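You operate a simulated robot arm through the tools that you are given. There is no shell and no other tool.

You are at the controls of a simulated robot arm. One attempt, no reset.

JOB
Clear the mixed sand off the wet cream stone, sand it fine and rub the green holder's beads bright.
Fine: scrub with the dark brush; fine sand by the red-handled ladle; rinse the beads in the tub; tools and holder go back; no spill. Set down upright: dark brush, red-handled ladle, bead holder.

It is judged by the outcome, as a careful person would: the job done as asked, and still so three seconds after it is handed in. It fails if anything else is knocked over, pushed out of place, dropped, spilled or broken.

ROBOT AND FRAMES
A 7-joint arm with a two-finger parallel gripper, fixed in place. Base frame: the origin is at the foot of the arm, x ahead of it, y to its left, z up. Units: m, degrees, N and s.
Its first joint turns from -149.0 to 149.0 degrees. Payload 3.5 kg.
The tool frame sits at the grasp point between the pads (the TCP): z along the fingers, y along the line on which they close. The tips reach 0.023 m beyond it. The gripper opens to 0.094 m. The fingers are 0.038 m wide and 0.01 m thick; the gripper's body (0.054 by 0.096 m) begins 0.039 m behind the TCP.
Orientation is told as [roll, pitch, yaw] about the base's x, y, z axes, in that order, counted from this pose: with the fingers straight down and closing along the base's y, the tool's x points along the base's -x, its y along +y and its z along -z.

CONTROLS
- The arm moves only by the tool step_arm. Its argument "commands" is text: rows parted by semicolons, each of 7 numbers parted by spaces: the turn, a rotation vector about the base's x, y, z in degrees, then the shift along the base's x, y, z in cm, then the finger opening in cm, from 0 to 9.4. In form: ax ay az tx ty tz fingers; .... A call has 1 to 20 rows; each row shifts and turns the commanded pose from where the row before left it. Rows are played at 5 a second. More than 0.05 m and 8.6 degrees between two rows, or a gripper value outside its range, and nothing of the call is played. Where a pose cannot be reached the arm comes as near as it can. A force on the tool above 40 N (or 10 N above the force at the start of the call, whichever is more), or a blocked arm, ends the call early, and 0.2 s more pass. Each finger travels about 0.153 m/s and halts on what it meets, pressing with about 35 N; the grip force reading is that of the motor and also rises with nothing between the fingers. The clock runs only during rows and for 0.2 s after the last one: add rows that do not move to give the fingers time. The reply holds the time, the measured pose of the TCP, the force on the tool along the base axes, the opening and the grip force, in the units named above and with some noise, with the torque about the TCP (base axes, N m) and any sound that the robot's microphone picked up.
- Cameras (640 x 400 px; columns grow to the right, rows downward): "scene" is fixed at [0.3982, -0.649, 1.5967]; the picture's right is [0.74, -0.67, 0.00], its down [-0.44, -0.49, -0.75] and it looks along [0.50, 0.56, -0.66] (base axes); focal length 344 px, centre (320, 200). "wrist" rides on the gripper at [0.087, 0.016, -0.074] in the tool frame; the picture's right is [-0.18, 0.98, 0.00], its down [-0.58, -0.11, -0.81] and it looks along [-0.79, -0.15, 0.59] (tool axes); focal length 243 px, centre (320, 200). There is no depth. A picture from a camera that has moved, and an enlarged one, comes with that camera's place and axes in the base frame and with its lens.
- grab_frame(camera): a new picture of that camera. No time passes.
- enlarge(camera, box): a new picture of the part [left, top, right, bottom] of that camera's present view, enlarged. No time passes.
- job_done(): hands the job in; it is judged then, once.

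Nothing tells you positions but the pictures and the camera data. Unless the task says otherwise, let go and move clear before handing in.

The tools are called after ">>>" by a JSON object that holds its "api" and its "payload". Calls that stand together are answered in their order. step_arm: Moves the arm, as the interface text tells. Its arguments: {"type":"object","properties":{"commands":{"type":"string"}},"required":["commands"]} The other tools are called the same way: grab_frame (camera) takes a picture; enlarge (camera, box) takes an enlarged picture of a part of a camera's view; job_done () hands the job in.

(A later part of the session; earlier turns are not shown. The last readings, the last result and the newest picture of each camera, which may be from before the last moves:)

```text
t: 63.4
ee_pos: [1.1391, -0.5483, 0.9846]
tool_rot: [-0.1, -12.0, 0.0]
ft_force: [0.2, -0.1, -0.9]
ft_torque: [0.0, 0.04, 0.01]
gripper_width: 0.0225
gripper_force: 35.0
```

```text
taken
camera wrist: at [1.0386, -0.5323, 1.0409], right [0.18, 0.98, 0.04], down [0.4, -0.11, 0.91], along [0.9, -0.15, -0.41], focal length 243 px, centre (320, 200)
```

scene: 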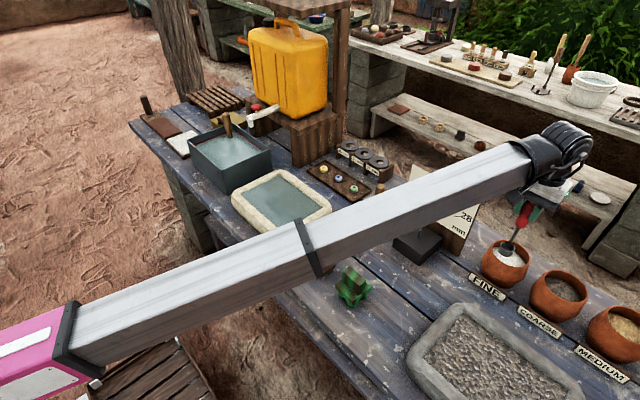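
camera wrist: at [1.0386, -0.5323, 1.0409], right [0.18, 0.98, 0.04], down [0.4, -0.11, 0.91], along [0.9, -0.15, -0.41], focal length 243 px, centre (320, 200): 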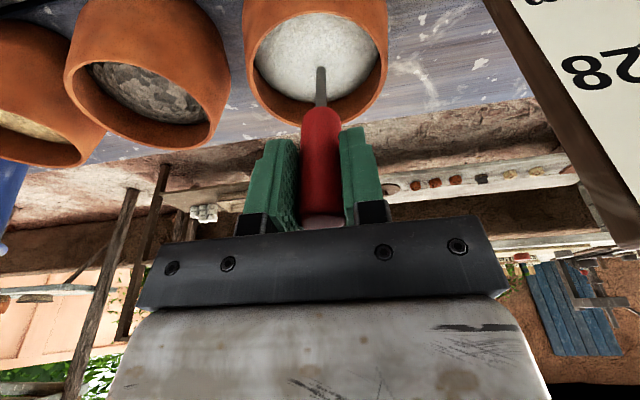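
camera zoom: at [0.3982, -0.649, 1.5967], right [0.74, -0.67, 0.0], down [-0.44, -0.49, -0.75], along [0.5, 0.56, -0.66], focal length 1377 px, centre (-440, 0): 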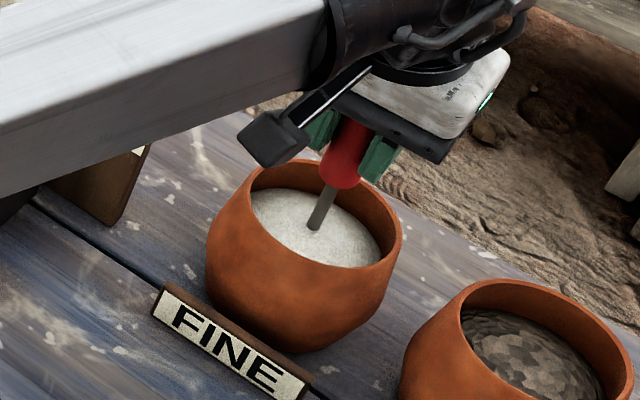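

The cup is buried in fine sand. Lifting it slowly straight out of the pot.

>>> {"api": "step_arm", "payload": {"commands": "0 0 0 0 0 0.6 1; 0 0 0 0 0 1 1; 0 0 0 0 0 1 1; 0 0 0 0 0 1 1; 0 0 0 0 0 1 1; 0 0 0 0 0 1 1; 0 0 0 0 0 1 1; 0 0 0 0 0 1 1; 0 0 0 0 0 0.4 1; 0 0 0 0 0 0 1"}}

>>> {"api": "enlarge", "payload": {"camera": "scene", "box": [460, 200, 560, 300]}}

>>> {"api": "enlarge", "payload": {"camera": "wrist", "box": [200, 0, 440, 150]}}

```text
t: 65.6
ee_pos: [1.1402, -0.5482, 1.0656]
tool_rot: [-0.2, -12.1, 0.0]
ft_force: [0.1, 0.2, -0.1]
ft_torque: [0.0, 0.0, -0.02]
gripper_width: 0.0225
gripper_force: 35.5
```

```text
4.00 times, centred on (510, 250) of scene
camera zoom: at [0.3982, -0.649, 1.5967], right [0.74, -0.67, 0.0], down [-0.44, -0.49, -0.75], along [0.5, 0.56, -0.66], focal length 1377 px, centre (-440, 0)
```

zoom: 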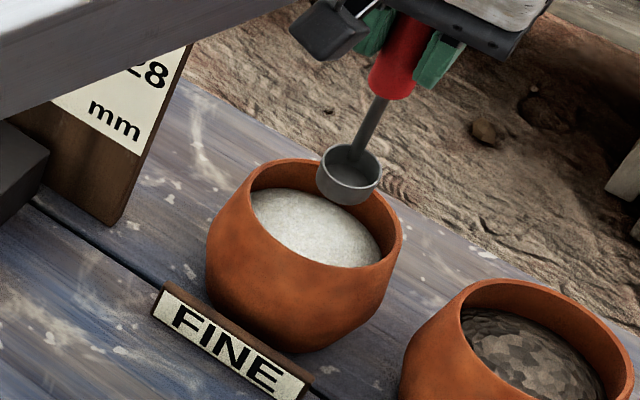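

```text
2.67 times, centred on (320, 75) of wrist
camera zoom: at [1.0392, -0.5323, 1.1206], right [0.18, 0.98, 0.04], down [0.4, -0.11, 0.91], along [0.9, -0.15, -0.41], focal length 647 px, centre (320, 533)
```

zoom: 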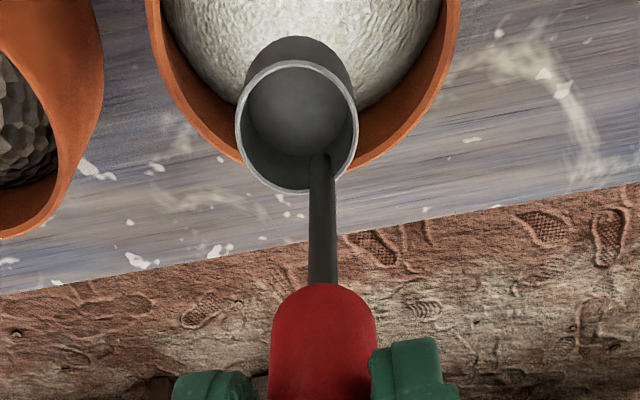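

The cup came up empty, so a plain dip doesn't fill it. I'll make a real scooping motion: tilt the ladle, dig in at the far side, drag toward me while levelling, then lift.

>>> {"api": "step_arm", "payload": {"commands": "0 -7 0 -1.3 0 -0.45 1; 0 -7 0 -1.3 0 -0.45 1; 0 -7 0 -1.3 0 -0.45 1; 0 -7 0 -1.3 0 -0.45 1; 0 0 0 0 0 0 1; 0 0 0 0 0 0 1"}}

>>> {"api": "enlarge", "payload": {"camera": "scene", "box": [440, 180, 560, 300]}}

>>> {"api": "grab_frame", "payload": {"camera": "wrist"}}

```text
t: 67.0
ee_pos: [1.0874, -0.5474, 1.0482]
tool_rot: [-0.1, -40.1, 0.0]
ft_force: [0.0, -0.4, -0.5]
ft_torque: [-0.02, 0.02, 0.01]
gripper_width: 0.0223
gripper_force: 34.5
```

```text
3.33 times, centred on (500, 240) of scene
camera zoom: at [0.3982, -0.649, 1.5967], right [0.74, -0.67, 0.0], down [-0.44, -0.49, -0.75], along [0.5, 0.56, -0.66], focal length 1147 px, centre (-280, 67)
```

zoom: 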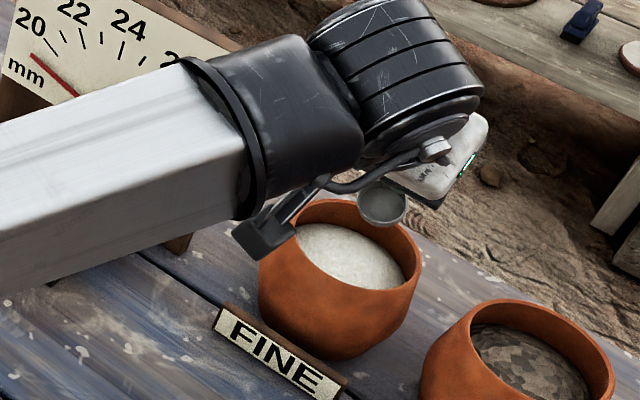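

```text
taken
camera wrist: at [0.9725, -0.5319, 1.0496], right [0.14, 0.98, 0.12], down [-0.08, -0.11, 0.99], along [0.99, -0.15, 0.06], focal length 243 px, centre (320, 200)
```

wrist: 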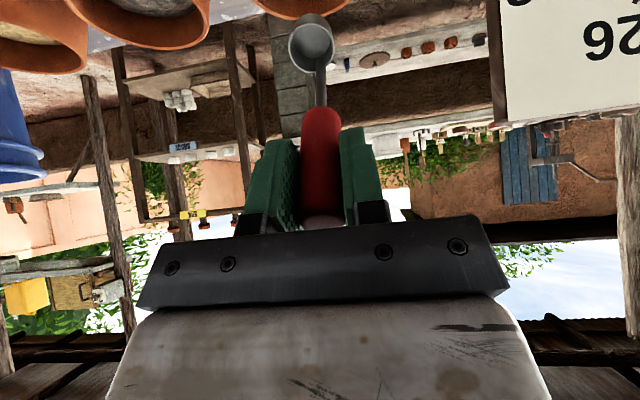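

Cup is tilted 40 degrees over the far half of the pot. Now digging down into the sand.

>>> {"api": "step_arm", "payload": {"commands": "0 0 0 0 0 -1 1; 0 0 0 0 0 -1 1; 0 0 0 0 0 -1 1; 0 0 0 0 0 -1 1; 0 0 0 0 0 -1 1; 0 0 0 0 0 -1 1; 0 0 0 0 0 -1 1; 0 0 0 0 0 -0.8 1; 0 0 0 0 0 -0.5 1; 0 0 0 0 0 0 1"}}

>>> {"api": "enlarge", "payload": {"camera": "scene", "box": [440, 180, 560, 300]}}

```text
t: 69.2
ee_pos: [1.0893, -0.5471, 0.965]
tool_rot: [-0.1, -40.1, 0.2]
ft_force: [-0.3, 0.7, -0.5]
ft_torque: [-0.01, 0.01, -0.02]
gripper_width: 0.0223
gripper_force: 34.9
```

```text
3.33 times, centred on (500, 240) of scene
camera zoom: at [0.3982, -0.649, 1.5967], right [0.74, -0.67, 0.0], down [-0.44, -0.49, -0.75], along [0.5, 0.56, -0.66], focal length 1147 px, centre (-280, 67)
```

zoom: 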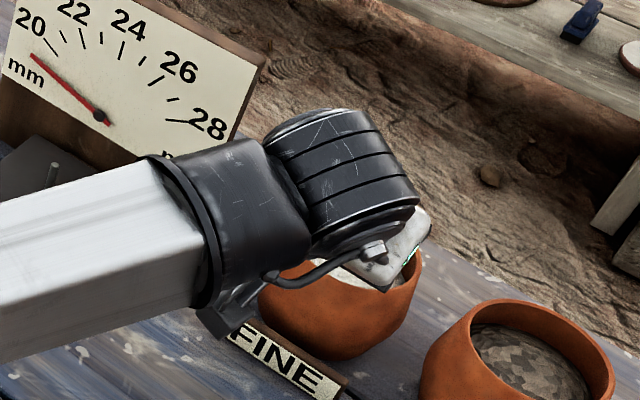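

Buried without resistance. Now levelling while dragging toward the near side, then lifting out.

>>> {"api": "step_arm", "payload": {"commands": "0 5 0 0.6 0 0.3 1; 0 5 0 0.6 0 0.3 1; 0 5 0 0.6 0 0.3 1; 0 5 0 0.6 0 0.3 1; 0 5 0 0.6 0 0.3 1; 0 5 0 0.6 0 0.3 1; 0 0 0 0 0 0.6 1; 0 0 0 0 0 1 1; 0 0 0 0 0 1 1; 0 0 0 0 0 1 1; 0 0 0 0 0 1 1; 0 0 0 0 0 1 1; 0 0 0 0 0 1 1; 0 0 0 0 0 1 1; 0 0 0 0 0 0.6 1; 0 0 0 0 0 0 1"}}

>>> {"api": "enlarge", "payload": {"camera": "scene", "box": [440, 180, 560, 300]}}

>>> {"api": "enlarge", "payload": {"camera": "wrist", "box": [200, 0, 440, 150]}}

```text
t: 72.6
ee_pos: [1.1235, -0.5482, 1.0645]
tool_rot: [-0.1, -10.1, -0.1]
ft_force: [0.1, -0.3, -0.5]
ft_torque: [0.01, 0.01, 0.01]
gripper_width: 0.0225
gripper_force: 34.6
```

```text
3.33 times, centred on (500, 240) of scene
camera zoom: at [0.3982, -0.649, 1.5967], right [0.74, -0.67, 0.0], down [-0.44, -0.49, -0.75], along [0.5, 0.56, -0.66], focal length 1147 px, centre (-280, 67)
```

zoom: 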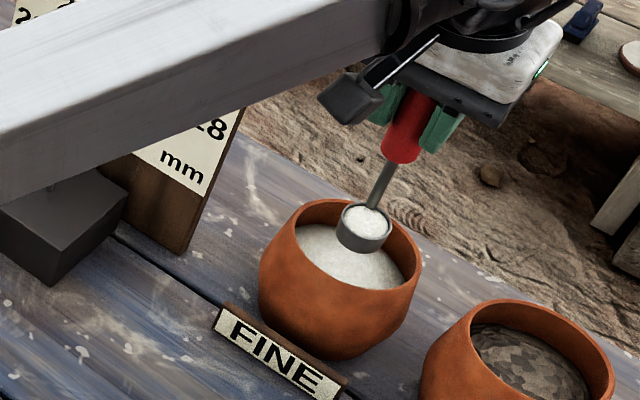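

```text
2.67 times, centred on (320, 75) of wrist
camera zoom: at [1.0238, -0.5323, 1.1237], right [0.18, 0.98, 0.03], down [0.43, -0.11, 0.9], along [0.88, -0.15, -0.44], focal length 647 px, centre (320, 533)
```

zoom: 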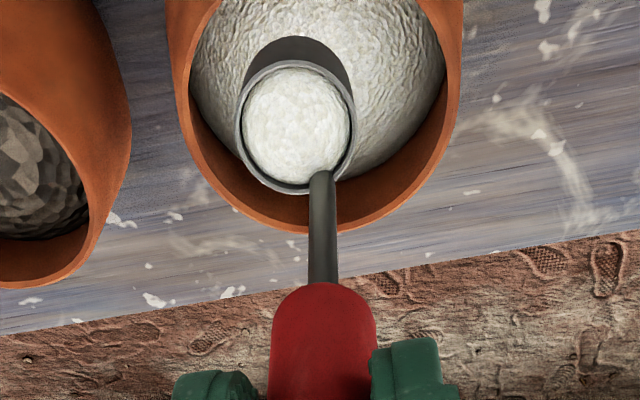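

The cup is full of white fine sand. I'll bring the ladle level and carry it back gently, clear of the gauge board.

>>> {"api": "step_arm", "payload": {"commands": "0 2.5 0 -1 0.5 0 1; 0 2.5 0 -2 1 0 1; 0 2.5 0 -2.7 1.2 0 1; 0 2.6 0 -2.7 1.2 0 1; 0 0 0 -2.7 1.25 0 1; 0 0 0 -2.7 1.25 0 1; 0 0 0 -2.7 1.25 0 1; 0 0 0 -2.7 1.25 0 1; 0 0 0 -2.7 1.25 0 1; 0 0 0 -2 0.9 0 1; 0 0 0 -1.2 0.6 0 1; 0 0 0 0 0 0 1; 0 0 0 0 0 0 1"}}

>>> {"api": "grab_frame", "payload": {"camera": "scene"}}

>>> {"api": "grab_frame", "payload": {"camera": "wrist"}}

```text
t: 75.4
ee_pos: [0.8732, -0.433, 1.0646]
tool_rot: [-0.1, -0.1, 0.0]
ft_force: [0.0, 0.5, -1.2]
ft_torque: [0.0, -0.02, -0.02]
gripper_width: 0.0226
gripper_force: 34.6
```

```text
taken
```

scene: 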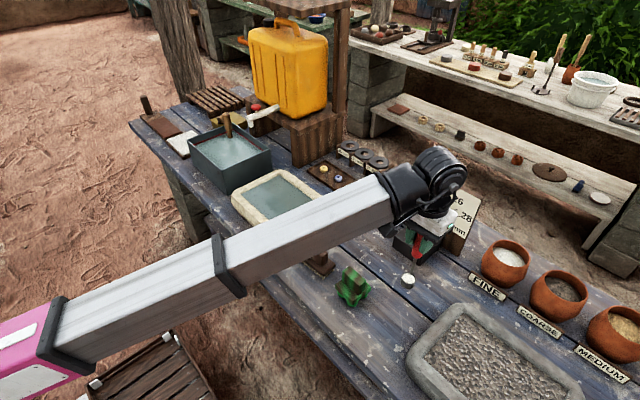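

```text
taken
camera wrist: at [0.7853, -0.4167, 1.141], right [0.18, 0.98, 0.0], down [0.58, -0.11, 0.81], along [0.79, -0.15, -0.59], focal length 243 px, centre (320, 200)
```

wrist: 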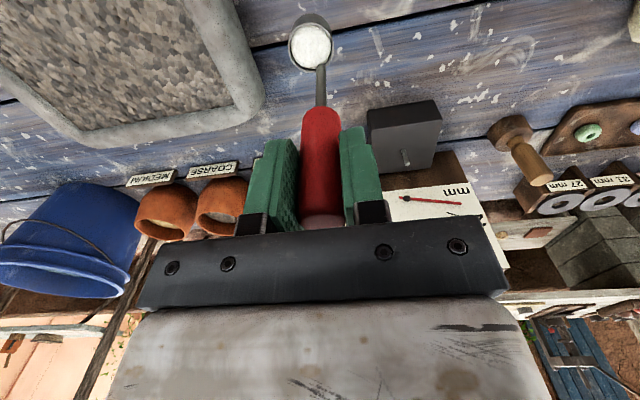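

Sand still heaped and level. Continuing to the left to above the cream stone at an even pace.

>>> {"api": "step_arm", "payload": {"commands": "0 0 0 0 1 0 1; 0 0 0 0 2 0 1; 0 0 0 0 3 0 1; 0 0 0 0 3 0 1; 0 0 0 0 3 0 1; 0 0 0 0 3 0 1; 0 0 0 0 3 0 1; 0 0 0 0 3 0 1; 0 0 0 0 3 0 1; 0 0 0 0 3 0 1; 0 0 0 0 3 0 1; 0 0 0 0 3 0 1; 0 0 0 0 3 0 1; 0 0 0 0 3 0 1; 0 0 0 0 3 0 1; 0 0 0 0.3 3 0 1; 0 0 0 0 2 0 1; 0 0 0 0 1.5 0 1; 0 0 0 0 0 0 1; 0 0 0 0 0 0 1"}}

>>> {"api": "grab_frame", "payload": {"camera": "scene"}}

>>> {"api": "grab_frame", "payload": {"camera": "wrist"}}

```text
t: 79.6
ee_pos: [0.8758, 0.0549, 1.064]
tool_rot: [0.0, 0.0, 0.0]
ft_force: [-0.7, -0.2, -0.4]
ft_torque: [0.01, -0.01, 0.02]
gripper_width: 0.0226
gripper_force: 34.7
```

```text
taken
```

scene: 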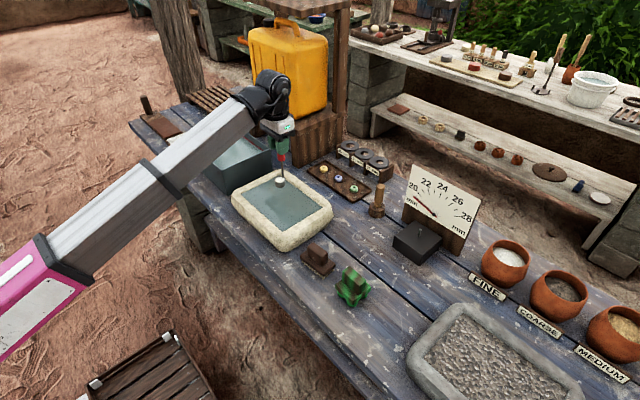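

```text
taken
camera wrist: at [0.7876, 0.0707, 1.1385], right [0.18, 0.98, 0.0], down [0.58, -0.11, 0.81], along [0.79, -0.15, -0.59], focal length 243 px, centre (320, 200)
```

wrist: 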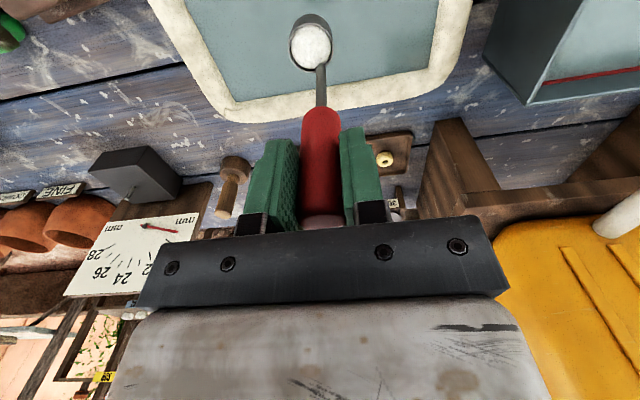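

The full cup is over the middle of the stone. I'll start tipping the ladle forward about its cup, bringing it lower over the bed, and watch when the sand starts to run.

>>> {"api": "step_arm", "payload": {"commands": "0 -8 0 -1.3 -0.6 -1 1; 0 -8 0 -1.3 -0.8 -1 1; 0 -8 0 -1.3 -0.8 -1 1; 0 -8 0 -1.3 -0.6 -1 1; 0 -8 0 -1.3 0 -0.9 1; 0 0 0 0 0 0 1"}}

>>> {"api": "enlarge", "payload": {"camera": "scene", "box": [210, 110, 370, 260]}}

>>> {"api": "grab_frame", "payload": {"camera": "wrist"}}

```text
t: 81.0
ee_pos: [0.8104, 0.0263, 1.0131]
tool_rot: [-0.1, -40.1, 0.1]
ft_force: [0.1, -1.0, -0.2]
ft_torque: [-0.01, 0.03, -0.03]
gripper_width: 0.0224
gripper_force: 35.5
```

```text
2.67 times, centred on (290, 185) of scene
camera zoom: at [0.3982, -0.649, 1.5967], right [0.74, -0.67, 0.0], down [-0.44, -0.49, -0.75], along [0.5, 0.56, -0.66], focal length 918 px, centre (400, 240)
```

zoom: 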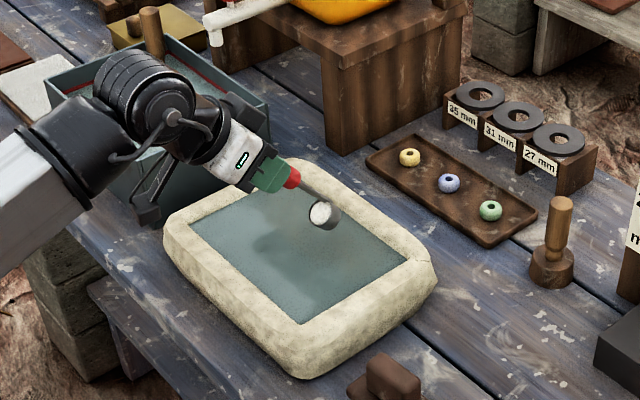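

```text
taken
camera wrist: at [0.6946, 0.0417, 1.0151], right [0.14, 0.98, 0.12], down [-0.07, -0.11, 0.99], along [0.99, -0.15, 0.06], focal length 243 px, centre (320, 200)
```

wrist: 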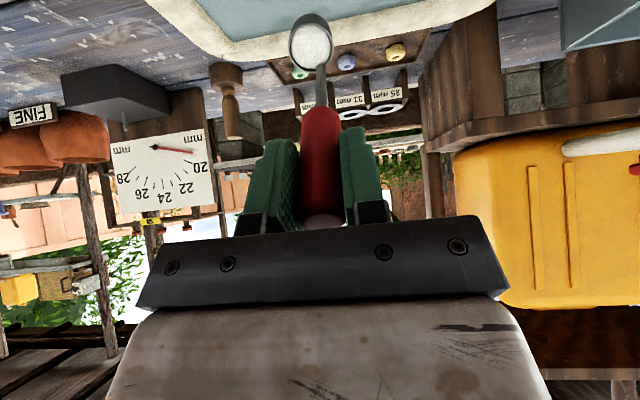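

Sand still holds at 40 degrees. Tipping further while sweeping slowly sideways to spread it.

>>> {"api": "step_arm", "payload": {"commands": "0 -6 0 -0.75 0.5 -0.8 1; 0 -6 0 -0.75 0.8 -0.8 1; 0 -6 0 -0.75 0.8 -0.9 1; 0 0 0 0 0.5 0 1"}}

>>> {"api": "enlarge", "payload": {"camera": "scene", "box": [210, 110, 370, 260]}}

```text
t: 82.0
ee_pos: [0.7877, 0.052, 0.9898]
tool_rot: [-0.2, -58.1, 0.0]
ft_force: [0.5, 0.0, 0.1]
ft_torque: [0.03, 0.06, -0.01]
gripper_width: 0.0223
gripper_force: 34.8
```

```text
2.67 times, centred on (290, 185) of scene
camera zoom: at [0.3982, -0.649, 1.5967], right [0.74, -0.67, 0.0], down [-0.44, -0.49, -0.75], along [0.5, 0.56, -0.66], focal length 918 px, centre (400, 240)
```

zoom: 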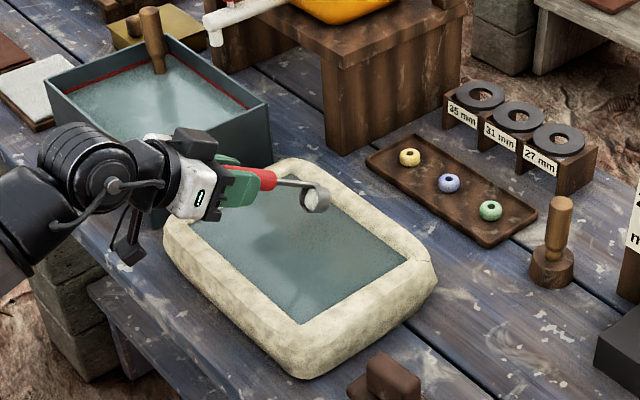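

>>> {"api": "step_arm", "payload": {"commands": "0 -6 0 -0.5 0.3 -0.9 1; 0 -6 0 -0.5 0.3 -0.9 1; 0 -5 0 -0.4 0.3 -0.8 1; 0 0 0 0 0.3 0 1; 0 0 0 0 0 0 1"}}

>>> {"api": "enlarge", "payload": {"camera": "scene", "box": [210, 110, 370, 260]}}

>>> {"api": "grab_frame", "payload": {"camera": "wrist"}}

```text
t: 83.2
ee_pos: [0.773, 0.0629, 0.9643]
tool_rot: [-0.2, -75.0, 0.1]
ft_force: [0.6, -0.7, -0.3]
ft_torque: [0.02, 0.05, 0.02]
gripper_width: 0.0223
gripper_force: 35.0
```

```text
2.67 times, centred on (290, 185) of scene
camera zoom: at [0.3982, -0.649, 1.5967], right [0.74, -0.67, 0.0], down [-0.44, -0.49, -0.75], along [0.5, 0.56, -0.66], focal length 918 px, centre (400, 240)
```

zoom: 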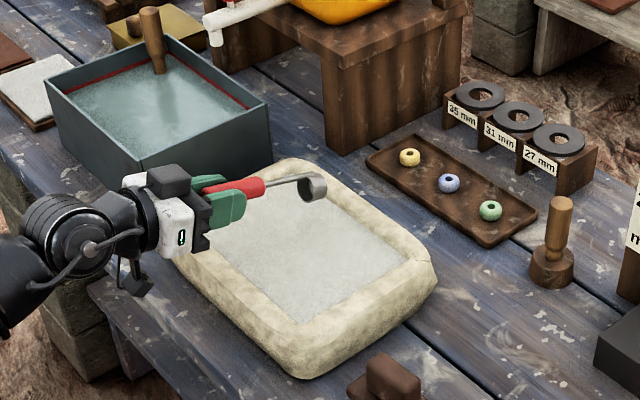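

```text
taken
camera wrist: at [0.6787, 0.0792, 0.9005], right [0.05, 0.98, 0.18], down [-0.63, -0.11, 0.77], along [0.78, -0.15, 0.61], focal length 243 px, centre (320, 200)
```

wrist: 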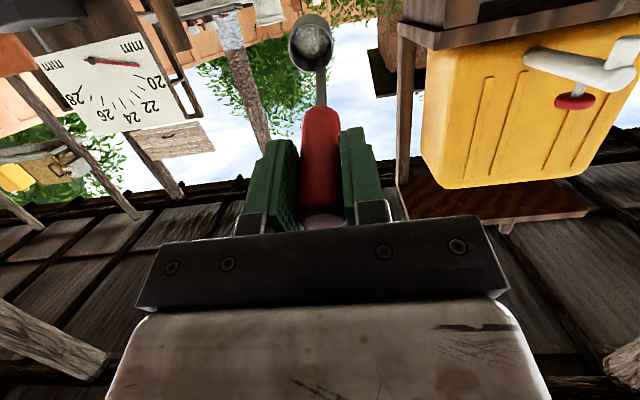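

The bed is now covered by a pale, even layer of fine sand. I'll tip a bit further, a little higher, to empty the cup completely.

>>> {"api": "step_arm", "payload": {"commands": "0 -6 0 -0.2 -0.3 0.6 1; 0 -6 0 -0.2 -0.4 0.6 1; 0 -6 0 -0.2 -0.4 0.6 1; 0 -6 0 -0.2 -0.4 0.5 1; 0 0 0 0 -0.3 0 1; 0 0 0 0 0 0 1"}}

>>> {"api": "enlarge", "payload": {"camera": "scene", "box": [210, 110, 370, 260]}}

>>> {"api": "enlarge", "payload": {"camera": "wrist", "box": [240, 0, 400, 120]}}

```text
t: 84.6
ee_pos: [0.768, 0.0449, 0.9833]
tool_rot: [178.8, -86.0, 179.9]
ft_force: [0.4, -0.3, -1.3]
ft_torque: [0.02, 0.09, 0.0]
gripper_width: 0.0224
gripper_force: 35.4
out of reach, approached as far as the arm can: row 4
```

```text
2.67 times, centred on (290, 185) of scene
camera zoom: at [0.3982, -0.649, 1.5967], right [0.74, -0.67, 0.0], down [-0.44, -0.49, -0.75], along [0.5, 0.56, -0.66], focal length 918 px, centre (400, 240)
```

zoom: 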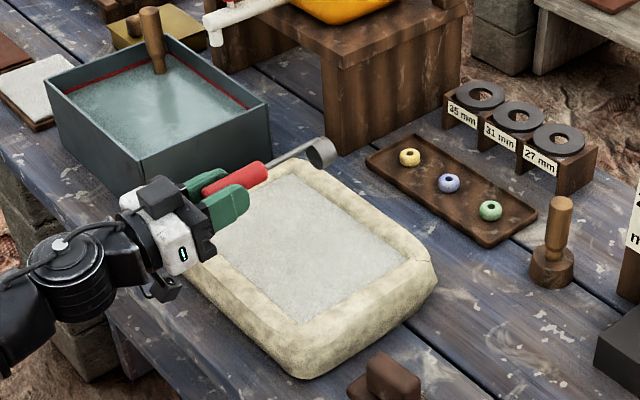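

```text
3.33 times, centred on (320, 60) of wrist
camera zoom: at [0.6989, 0.0626, 0.8926], right [0.01, 0.98, 0.19], down [-0.85, -0.09, 0.52], along [0.53, -0.16, 0.83], focal length 809 px, centre (320, 667)
```

zoom: 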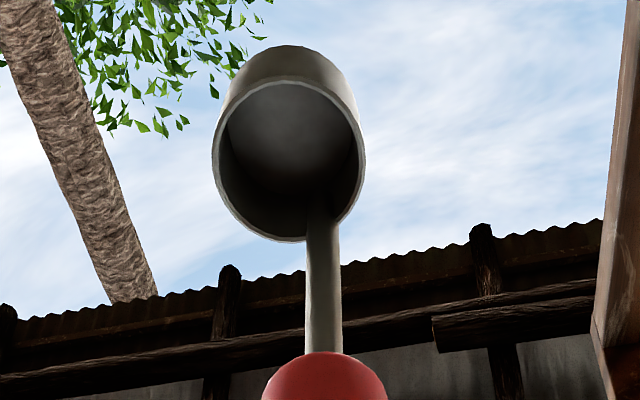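

The cup is empty and the stone carries an even pale layer. I'll bring the ladle back upright the way it came.

>>> {"api": "step_arm", "payload": {"commands": "0 7 0 0.3 0 0.8 1; 0 7 0 0.3 0 0.8 1; 0 6.7 0 0.6 0 1 1; 0 6.7 0 0.6 0 1 1; 0 6.6 0 0.6 0 1 1; 0 6.7 0 0.9 0 0.7 1; 0 6.7 0 1 0 0.7 1; 0 6.6 0 1 0 0.6 1; 0 6.7 0 1.2 0 0.4 1; 0 6.7 0 1.2 0 0.4 1; 0 6.6 0 1.2 0 0.4 1; 0 6.7 0 1.2 0 0 1; 0 6.7 0 1.2 0 0 1; 0 0 0 0 0 0 1; 0 0 0 0 0 0 1"}}

>>> {"api": "enlarge", "payload": {"camera": "scene", "box": [210, 110, 370, 260]}}

>>> {"api": "grab_frame", "payload": {"camera": "wrist"}}

```text
t: 87.8
ee_pos: [0.8803, 0.0416, 1.0574]
tool_rot: [-2.5, -10.7, -0.1]
ft_force: [0.4, -0.2, -0.4]
ft_torque: [0.03, -0.01, -0.02]
gripper_width: 0.0223
gripper_force: 35.1
out of reach, approached as far as the arm can: row 1
```

```text
2.67 times, centred on (290, 185) of scene
camera zoom: at [0.3982, -0.649, 1.5967], right [0.74, -0.67, 0.0], down [-0.44, -0.49, -0.75], along [0.5, 0.56, -0.66], focal length 918 px, centre (400, 240)
```

zoom: 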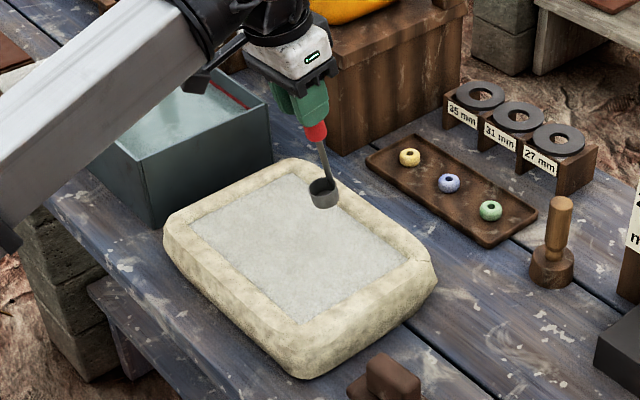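

```text
taken
camera wrist: at [0.7803, 0.061, 1.1151], right [0.19, 0.98, -0.01], down [0.42, -0.07, 0.9], along [0.89, -0.17, -0.43], focal length 243 px, centre (320, 200)
```

wrist: 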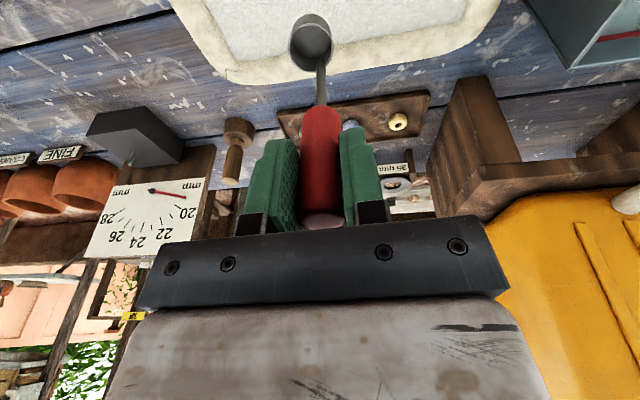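

The layer of fine sand is even. Straightening the ladle and carrying it back toward its spot.

>>> {"api": "step_arm", "payload": {"commands": "1.2 5.3 0 0.2 -1 0 1; 1.3 5.4 0 0.2 -3 -0.3 1; 0 0 0 0 -3.8 -0.3 1; 0 0 0 0 -3.8 0 1; 0 0 0 0 -3.8 0 1; 0 0 0 0 -3.8 0 1; 0 0 0 0 -3.8 0 1; 0 0 0 0 -3.8 0 1; 0 0 0 0 -3.8 0 1; 0 0 0 0 -3.8 0 1; 0 0 0 0 -3.8 0 1; 0 0 0 0 -3.8 0 1; 0 0 0 0 -3.2 0 1; 0 0 0 0 -1.5 0 1; 0 0 0 0 0 0 1; 0 0 0 0 0 0 1"}}

>>> {"api": "grab_frame", "payload": {"camera": "wrist"}}

>>> {"api": "grab_frame", "payload": {"camera": "scene"}}

```text
t: 91.2
ee_pos: [0.8837, -0.4267, 1.052]
tool_rot: [0.0, 0.0, -0.3]
ft_force: [0.1, 0.0, -1.7]
ft_torque: [-0.01, 0.0, 0.03]
gripper_width: 0.0224
gripper_force: 35.3
```

```text
taken
camera wrist: at [0.7967, -0.411, 1.1271], right [0.19, 0.98, 0.0], down [0.58, -0.11, 0.81], along [0.79, -0.15, -0.59], focal length 243 px, centre (320, 200)
```

wrist: 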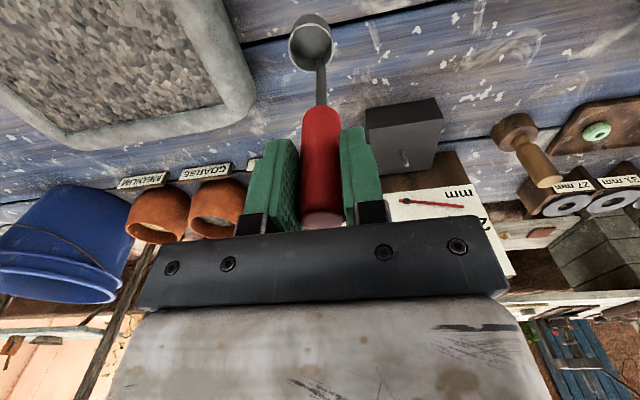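

```text
taken
```

scene: 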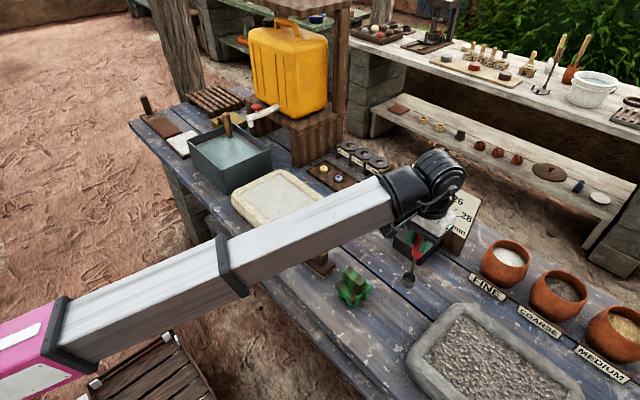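

>>> {"api": "enlarge", "payload": {"camera": "scene", "box": [220, 155, 340, 250]}}

>>> {"api": "enlarge", "payload": {"camera": "wrist", "box": [240, 0, 400, 120]}}

```text
4.21 times, centred on (280, 202) of scene
camera zoom: at [0.3982, -0.649, 1.5967], right [0.74, -0.67, 0.0], down [-0.44, -0.49, -0.75], along [0.5, 0.56, -0.66], focal length 1449 px, centre (488, 190)
```

zoom: 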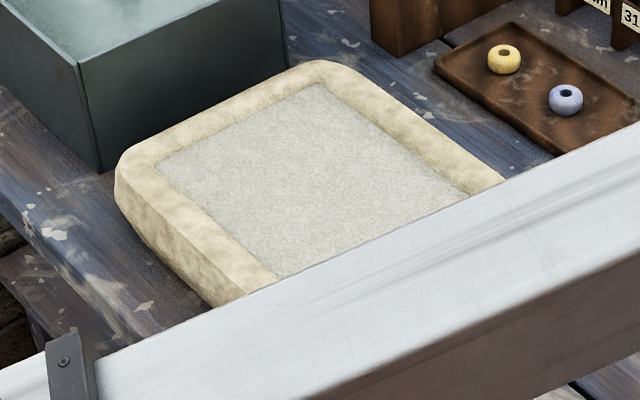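

```text
3.33 times, centred on (320, 60) of wrist
camera zoom: at [0.7967, -0.411, 1.1271], right [0.19, 0.98, 0.0], down [0.58, -0.11, 0.81], along [0.79, -0.15, -0.59], focal length 809 px, centre (320, 667)
```

zoom: 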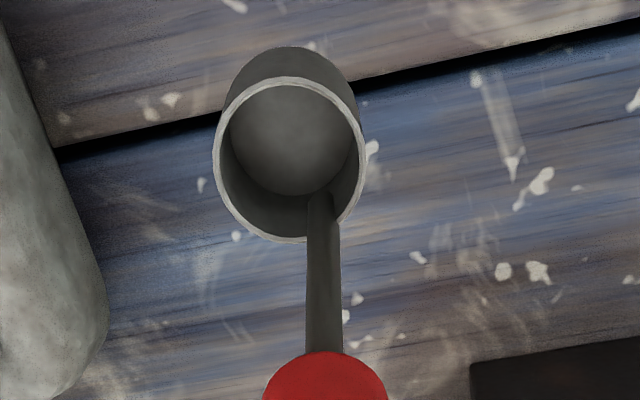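

The ladle is empty and clean. Moving over its original spot and lowering.

>>> {"api": "step_arm", "payload": {"commands": "0 0 0 -2 -0.1 0 1; 0 0 0 -2 0 0 1; 0 0 0.3 -2 0 0 1; 0 0 0 0 0 -2.5 1; 0 0 0 0 0 -3 1; 0 0 0 0 0 -2.5 1; 0 0 0 0 0 -1.2 1; 0 0 0 0 0 -0.8 1; 0 0 0 0 0 0 1; 0 0 0 0 0 0 1"}}

>>> {"api": "grab_frame", "payload": {"camera": "wrist"}}

>>> {"api": "enlarge", "payload": {"camera": "scene", "box": [340, 240, 460, 340]}}

```text
t: 93.4
ee_pos: [0.8237, -0.427, 0.9514]
tool_rot: [0.1, 0.1, -0.1]
ft_force: [0.3, -0.1, -0.6]
ft_torque: [-0.01, 0.0, -0.05]
gripper_width: 0.0225
gripper_force: 35.1
```

```text
taken
camera wrist: at [0.7365, -0.4117, 1.0266], right [0.18, 0.98, 0.0], down [0.58, -0.11, 0.81], along [0.79, -0.15, -0.59], focal length 243 px, centre (320, 200)
```

wrist: 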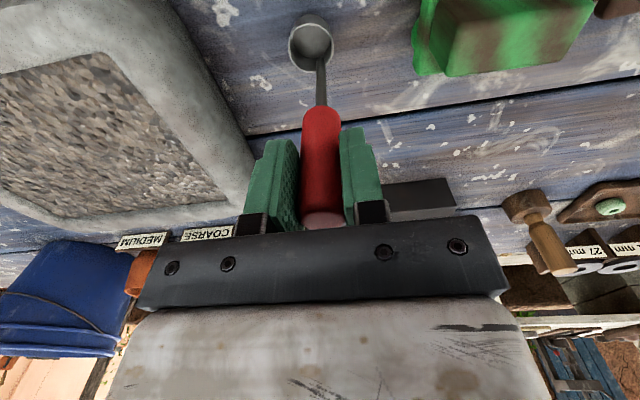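

```text
4.00 times, centred on (400, 290) of scene
camera zoom: at [0.3982, -0.649, 1.5967], right [0.74, -0.67, 0.0], down [-0.44, -0.49, -0.75], along [0.5, 0.56, -0.66], focal length 1377 px, centre (0, -160)
```

zoom: 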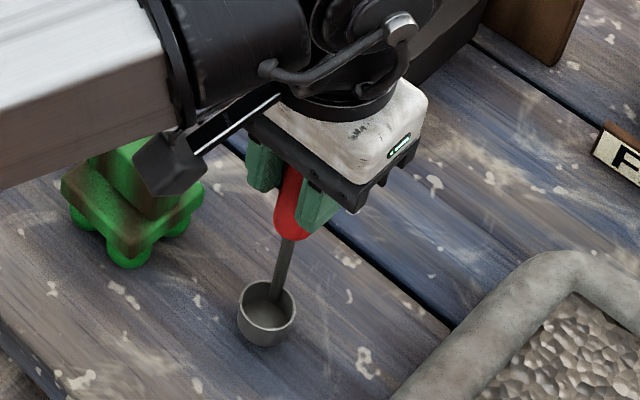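

>>> {"api": "step_arm", "payload": {"commands": "0 0 0 0 0 -0.5 1; 0 0 0 0 0 -0.3 1; 0 0 0 0 0 0 1"}}

```text
t: 94.2
ee_pos: [0.8244, -0.4267, 0.9438]
tool_rot: [0.0, 0.0, 0.0]
ft_force: [0.1, 0.5, -1.4]
ft_torque: [-0.01, 0.01, -0.01]
gripper_width: 0.0222
gripper_force: 35.0
```

>>> {"api": "step_arm", "payload": {"commands": "0 0 0 0 0 -0.15 1; 0 0 0 0 0 -0.1 1; 0 0 0 0 0 0 1"}}

```text
t: 95.0
ee_pos: [0.8238, -0.4279, 0.9413]
tool_rot: [0.0, 0.0, 0.0]
ft_force: [0.0, 0.3, 0.0]
ft_torque: [0.0, 0.03, -0.01]
gripper_width: 0.0226
gripper_force: 35.1
```

>>> {"api": "step_arm", "payload": {"commands": "0 0 0 0 0 -0.1 1; 0 0 0 0 0 0 1"}}

>>> {"api": "enlarge", "payload": {"camera": "scene", "box": [360, 270, 420, 340]}}

```text
t: 95.6
ee_pos: [0.8242, -0.4261, 0.9422]
tool_rot: [0.0, -0.1, 0.0]
ft_force: [0.1, 1.3, 14.3]
ft_torque: [0.0, -0.05, 0.0]
gripper_width: 0.0224
gripper_force: 34.7
```

```text
5.71 times, centred on (390, 305) of scene
camera zoom: at [0.3982, -0.649, 1.5967], right [0.74, -0.67, 0.0], down [-0.44, -0.49, -0.75], along [0.5, 0.56, -0.66], focal length 1967 px, centre (-80, -400)
```

zoom: 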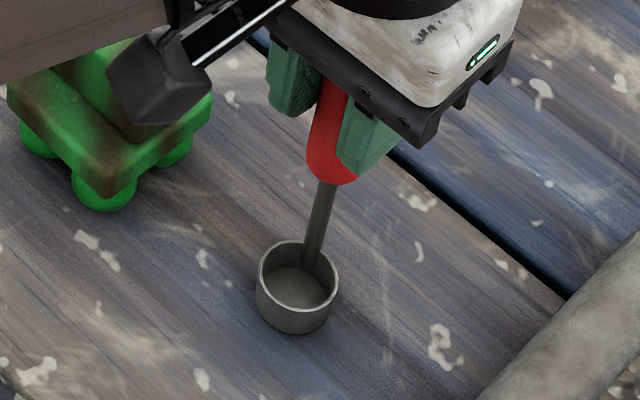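

The ladle is standing on the bench with firm contact. I'll relieve the press and open the fingers slowly.

>>> {"api": "step_arm", "payload": {"commands": "0 0 0 0 0 0.06 1; 0 0 0 0 0 0 2.2; 0 0 0 0 0 0 2.5; 0 0 0 0 0 0 3; 0 0 0 0 0 0 4.5; 0 0 0 0 0 0 7; 0 0 0 0 0 0 9.4; 0 0 0 0 0 0 9.4"}}

>>> {"api": "enlarge", "payload": {"camera": "scene", "box": [360, 270, 420, 340]}}

>>> {"api": "grab_frame", "payload": {"camera": "wrist"}}

```text
t: 97.4
ee_pos: [0.825, -0.4268, 0.9422]
tool_rot: [0.0, -0.1, -0.1]
ft_force: [-0.6, 0.4, -0.1]
ft_torque: [-0.01, -0.01, 0.02]
gripper_width: 0.094
gripper_force: 0.0
```

```text
5.71 times, centred on (390, 305) of scene
camera zoom: at [0.3982, -0.649, 1.5967], right [0.74, -0.67, 0.0], down [-0.44, -0.49, -0.75], along [0.5, 0.56, -0.66], focal length 1967 px, centre (-80, -400)
```

zoom: 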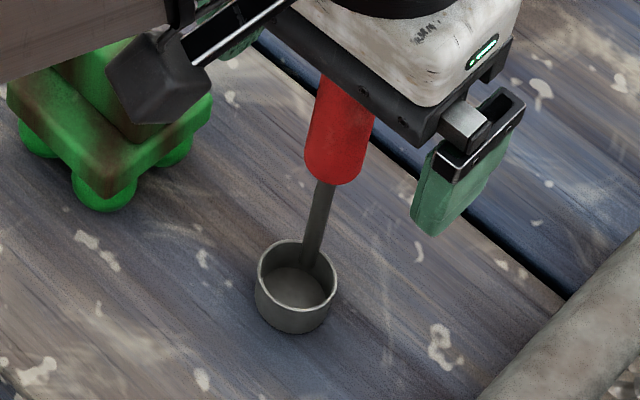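

```text
taken
camera wrist: at [0.7365, -0.4107, 1.0168], right [0.18, 0.98, 0.0], down [0.58, -0.11, 0.81], along [0.79, -0.15, -0.59], focal length 243 px, centre (320, 200)
```

wrist: 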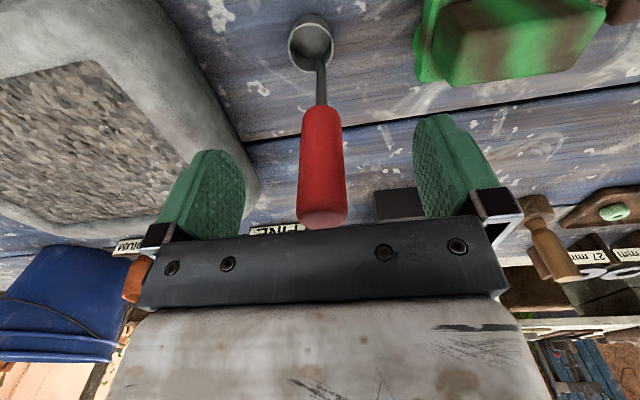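

The ladle stands upright where it was. Rising clear and moving to view the green bead holder.

>>> {"api": "step_arm", "payload": {"commands": "0 0 0 0 0 2 9.4; 0 0 0 0 0 3.5 9.4; 0 0 0 0 0 3.5 9.4; 0 0 0 -1.9 3 0 9.4; 0 0 0 -1.9 3 0 9.4; 0 0 0 -1.9 3 -1 9.4; 0 0 0 -1.9 2.5 -2 9.4; 0 0 0 0 0 -1 9.4; 0 0 0 0 0 0 9.4"}}

>>> {"api": "grab_frame", "payload": {"camera": "wrist"}}

>>> {"api": "grab_frame", "payload": {"camera": "scene"}}

```text
t: 99.4
ee_pos: [0.7501, -0.3104, 0.9907]
tool_rot: [0.0, -0.1, 0.0]
ft_force: [-0.1, -0.3, -0.6]
ft_torque: [-0.01, 0.02, -0.01]
gripper_width: 0.0943
gripper_force: 0.0
```

```text
taken
camera wrist: at [0.6612, -0.2952, 1.0651], right [0.18, 0.98, 0.0], down [0.58, -0.11, 0.81], along [0.79, -0.15, -0.59], focal length 243 px, centre (320, 200)
```

wrist: 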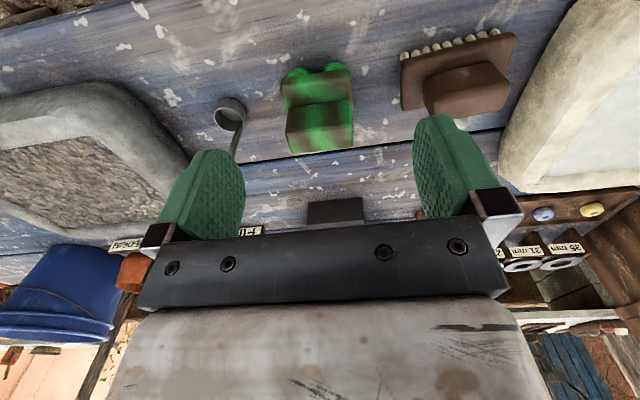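

```text
taken
```

scene: 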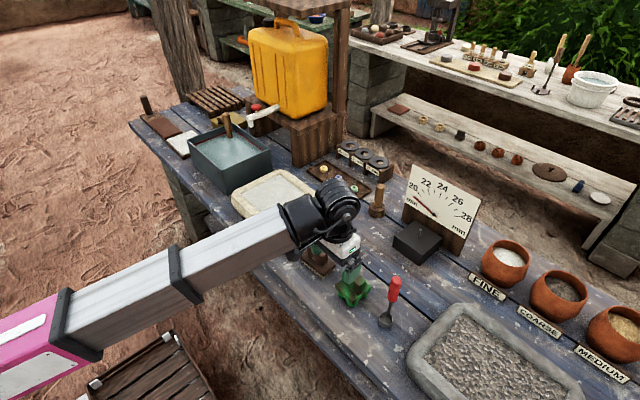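

>>> {"api": "enlarge", "payload": {"camera": "wrist", "box": [250, 40, 390, 170]}}

>>> {"api": "enlarge", "payload": {"camera": "scene", "box": [310, 230, 420, 330]}}

```text
3.08 times, centred on (320, 105) of wrist
camera zoom: at [0.6612, -0.2952, 1.0651], right [0.18, 0.98, 0.0], down [0.58, -0.11, 0.81], along [0.79, -0.15, -0.59], focal length 746 px, centre (320, 492)
```

zoom: 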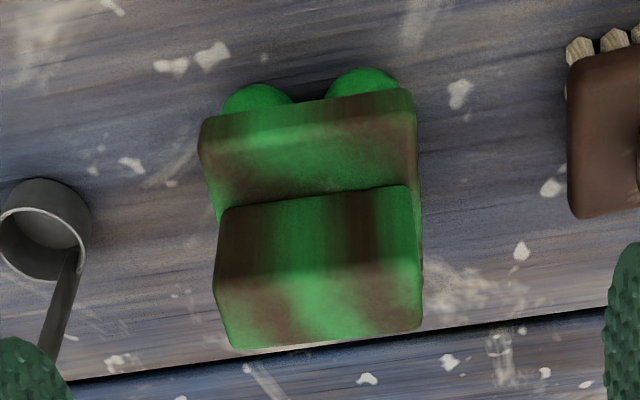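

```text
4.00 times, centred on (365, 280) of scene
camera zoom: at [0.3982, -0.649, 1.5967], right [0.74, -0.67, 0.0], down [-0.44, -0.49, -0.75], along [0.5, 0.56, -0.66], focal length 1377 px, centre (140, -120)
```

zoom: 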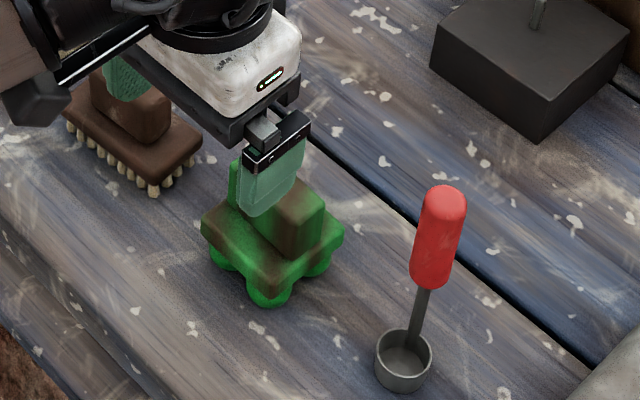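

I place the holder's grip block at about (0.807, -0.3215), top z 0.888, plate top 0.851, turned about -2.5 degrees. Moving above it and down part way.

>>> {"api": "step_arm", "payload": {"commands": "0 0 -1.2 2 -0.4 -1 9.4; 0 0 -1.3 2 -0.4 -1.5 9.4; 0 0 0 1.7 -0.3 -1.5 9.4; 0 0 0 0 0 -1.5 9.4; 0 0 0 0 0 0 9.4"}}

>>> {"api": "grab_frame", "payload": {"camera": "wrist"}}

>>> {"api": "enlarge", "payload": {"camera": "scene", "box": [310, 230, 420, 330]}}

```text
t: 100.6
ee_pos: [0.8062, -0.3227, 0.9363]
tool_rot: [0.0, 0.1, -2.6]
ft_force: [0.6, 0.1, 0.3]
ft_torque: [-0.02, -0.03, 0.03]
gripper_width: 0.0939
gripper_force: 0.1
```

```text
taken
camera wrist: at [0.7188, -0.3032, 1.0116], right [0.23, 0.97, 0.0], down [0.58, -0.13, 0.81], along [0.79, -0.18, -0.59], focal length 243 px, centre (320, 200)
```

wrist: 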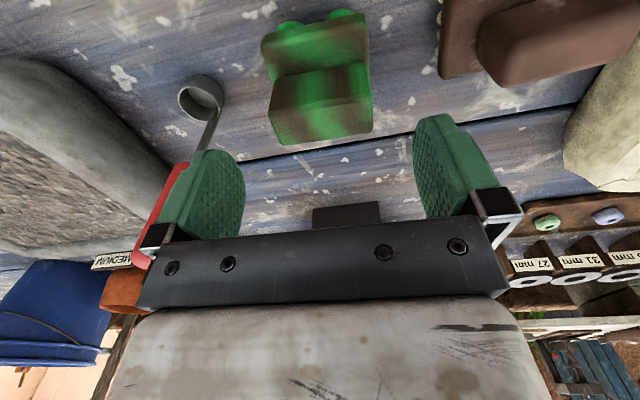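

```text
4.00 times, centred on (365, 280) of scene
camera zoom: at [0.3982, -0.649, 1.5967], right [0.74, -0.67, 0.0], down [-0.44, -0.49, -0.75], along [0.5, 0.56, -0.66], focal length 1377 px, centre (140, -120)
```

zoom: 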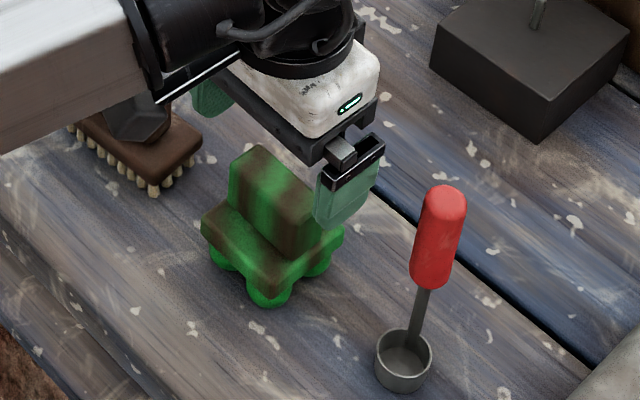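

Centred. Descending to grip height.

>>> {"api": "step_arm", "payload": {"commands": "0 0 0 0 0.1 -1.5 9.4; 0 0 0 0 0 -1.5 9.4; 0 0 0 0 0 -1.5 9.4; 0 0 0 0 0 -1.1 9.4; 0 0 0 0 0 0 9.4"}}

>>> {"api": "grab_frame", "payload": {"camera": "wrist"}}

>>> {"api": "enlarge", "payload": {"camera": "scene", "box": [310, 230, 420, 330]}}

```text
t: 101.8
ee_pos: [0.8055, -0.3207, 0.8788]
tool_rot: [0.0, -0.1, -2.5]
ft_force: [-0.6, 1.5, 0.3]
ft_torque: [0.01, -0.02, 0.04]
gripper_width: 0.0938
gripper_force: 0.1
```

```text
taken
camera wrist: at [0.7189, -0.3014, 0.9549], right [0.23, 0.97, 0.0], down [0.58, -0.13, 0.81], along [0.79, -0.18, -0.59], focal length 243 px, centre (320, 200)
```

wrist: 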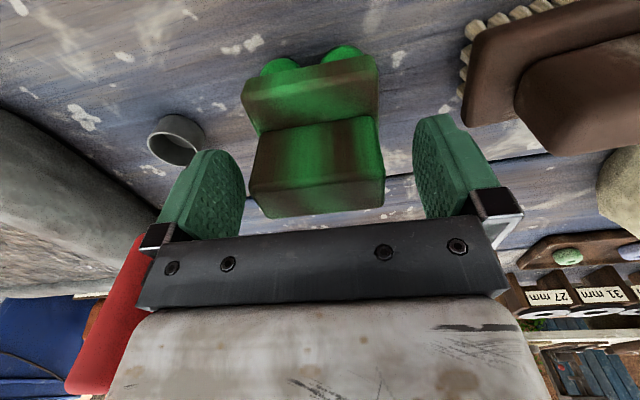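

```text
4.00 times, centred on (365, 280) of scene
camera zoom: at [0.3982, -0.649, 1.5967], right [0.74, -0.67, 0.0], down [-0.44, -0.49, -0.75], along [0.5, 0.56, -0.66], focal length 1377 px, centre (140, -120)
```

zoom: 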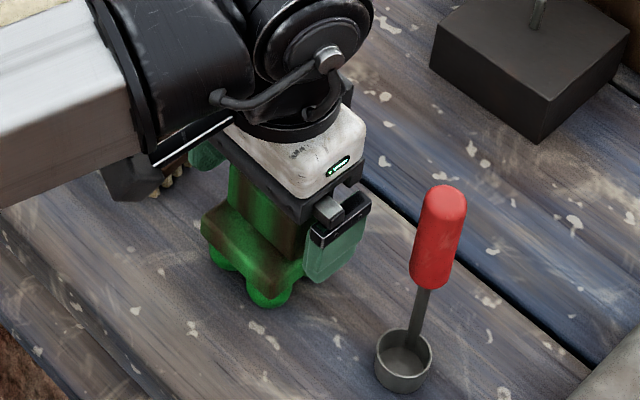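

Well centred over the block. Closing on it.

>>> {"api": "step_arm", "payload": {"commands": "0 0 0 0 0 0 7.5; 0 0 0 0 0 0 6; 0 0 0 0 0 0 4.5; 0 0 0 0 0 0 3; 0 0 0 0 0 0 3"}}

>>> {"api": "grab_frame", "payload": {"camera": "wrist"}}

>>> {"api": "enlarge", "payload": {"camera": "scene", "box": [310, 230, 420, 330]}}

```text
t: 103.0
ee_pos: [0.8066, -0.3211, 0.8797]
tool_rot: [0.1, 0.0, -2.5]
ft_force: [-0.9, -0.8, -0.3]
ft_torque: [-0.04, -0.04, -0.02]
gripper_width: 0.0618
gripper_force: 35.1
```

```text
taken
camera wrist: at [0.7189, -0.3015, 0.9552], right [0.23, 0.97, 0.0], down [0.58, -0.13, 0.81], along [0.79, -0.18, -0.59], focal length 243 px, centre (320, 200)
```

wrist: 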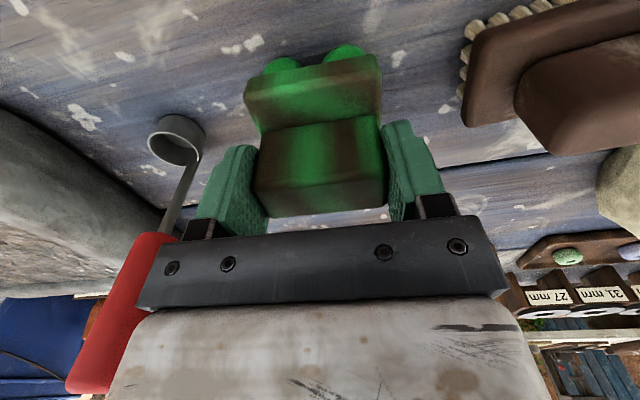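

```text
4.00 times, centred on (365, 280) of scene
camera zoom: at [0.3982, -0.649, 1.5967], right [0.74, -0.67, 0.0], down [-0.44, -0.49, -0.75], along [0.5, 0.56, -0.66], focal length 1377 px, centre (140, -120)
```

zoom: 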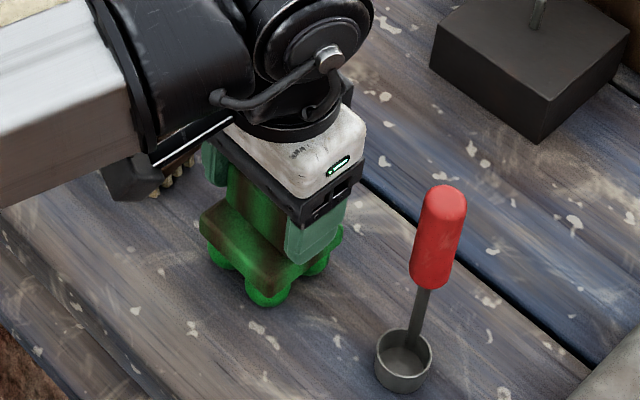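

The holder is gripped (6.2 cm). Pick-up pose (0.806, -0.321, 0.879), yaw -2.5. Lifting and carrying it above the sanded stone.

>>> {"api": "step_arm", "payload": {"commands": "0 0 0 0 0 1 3; 0 0 0 0 0 2.5 3; 0 0 0 0 0 3 3; 0 0 0 0 0 3 3; 0 0 0 0 0 2.5 3; 0 0 1 0.5 2 0 3; 0 0 1 0.5 3.9 0 3; 0 0 0.5 0.5 3.9 0 3; 0 0 0 0.5 3.9 0 3; 0 0 0 0.5 3.9 0 3; 0 0 0 0.5 3.9 0 3; 0 0 0 0.5 3.9 0 3; 0 0 0 0.5 3.9 0 3; 0 0 0 0.5 3.9 0 3; 0 0 0 0.6 3.9 0 3; 0 0 0 0 0 0 3; 0 0 0 0 0 0 3"}}

>>> {"api": "grab_frame", "payload": {"camera": "wrist"}}

>>> {"api": "grab_frame", "payload": {"camera": "scene"}}

```text
t: 106.6
ee_pos: [0.8559, 0.0517, 1.0003]
tool_rot: [0.0, -0.1, 0.0]
ft_force: [-1.1, -0.2, -1.6]
ft_torque: [0.01, -0.02, 0.0]
gripper_width: 0.0618
gripper_force: 34.7
```

```text
taken
camera wrist: at [0.7685, 0.0671, 1.0758], right [0.18, 0.98, 0.0], down [0.58, -0.11, 0.81], along [0.79, -0.15, -0.59], focal length 243 px, centre (320, 200)
```

wrist: 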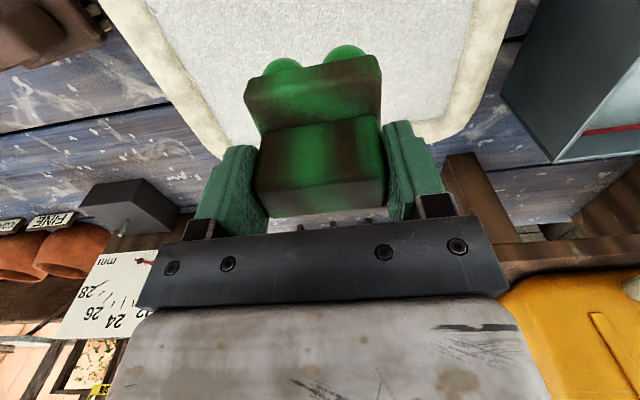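

```text
taken
```

scene: 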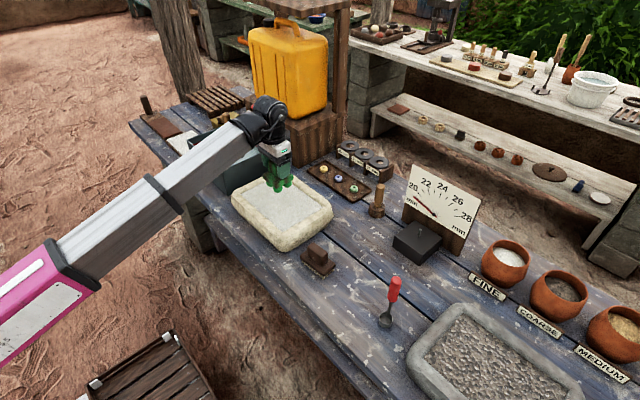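

Over the middle of the sanded stone. Let me look at the beads' present state, then lower gently.

>>> {"api": "enlarge", "payload": {"camera": "scene", "box": [240, 120, 330, 200]}}

>>> {"api": "step_arm", "payload": {"commands": "0 0 0 0 0 -1.5 3; 0 0 0 0 0 -1.5 3; 0 0 0 0 0 -1 3; 0 0 0 0 0 -0.6 3; 0 0 0 0 0 -0.4 3; 0 0 0 0 0 0 3"}}

```text
5.00 times, centred on (285, 160) of scene
camera zoom: at [0.3982, -0.649, 1.5967], right [0.74, -0.67, 0.0], down [-0.44, -0.49, -0.75], along [0.5, 0.56, -0.66], focal length 1721 px, centre (495, 400)
```

zoom: 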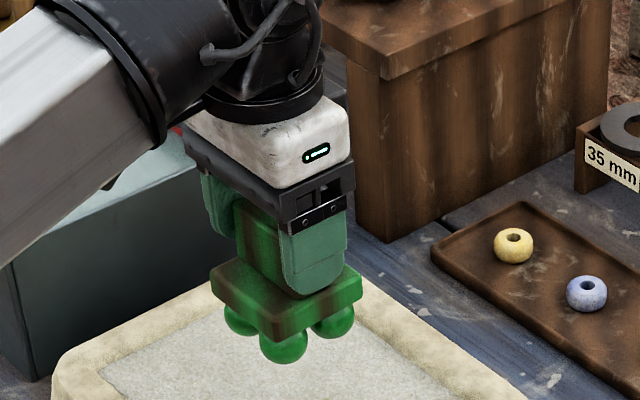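

```text
t: 108.0
ee_pos: [0.8539, 0.0506, 0.95]
tool_rot: [0.0, -0.2, 0.0]
ft_force: [-0.1, 0.4, -1.9]
ft_torque: [-0.03, -0.01, -0.03]
gripper_width: 0.0617
gripper_force: 34.9
```

>>> {"api": "step_arm", "payload": {"commands": "0 0 0 0 0 -0.4 3; 0 0 0 0 0 -0.3 3; 0 0 0 0 0 0 3"}}

```text
t: 108.8
ee_pos: [0.8553, 0.049, 0.9428]
tool_rot: [0.1, 0.0, 0.0]
ft_force: [0.4, 0.0, -2.5]
ft_torque: [0.0, 0.02, 0.01]
gripper_width: 0.0617
gripper_force: 35.2
```

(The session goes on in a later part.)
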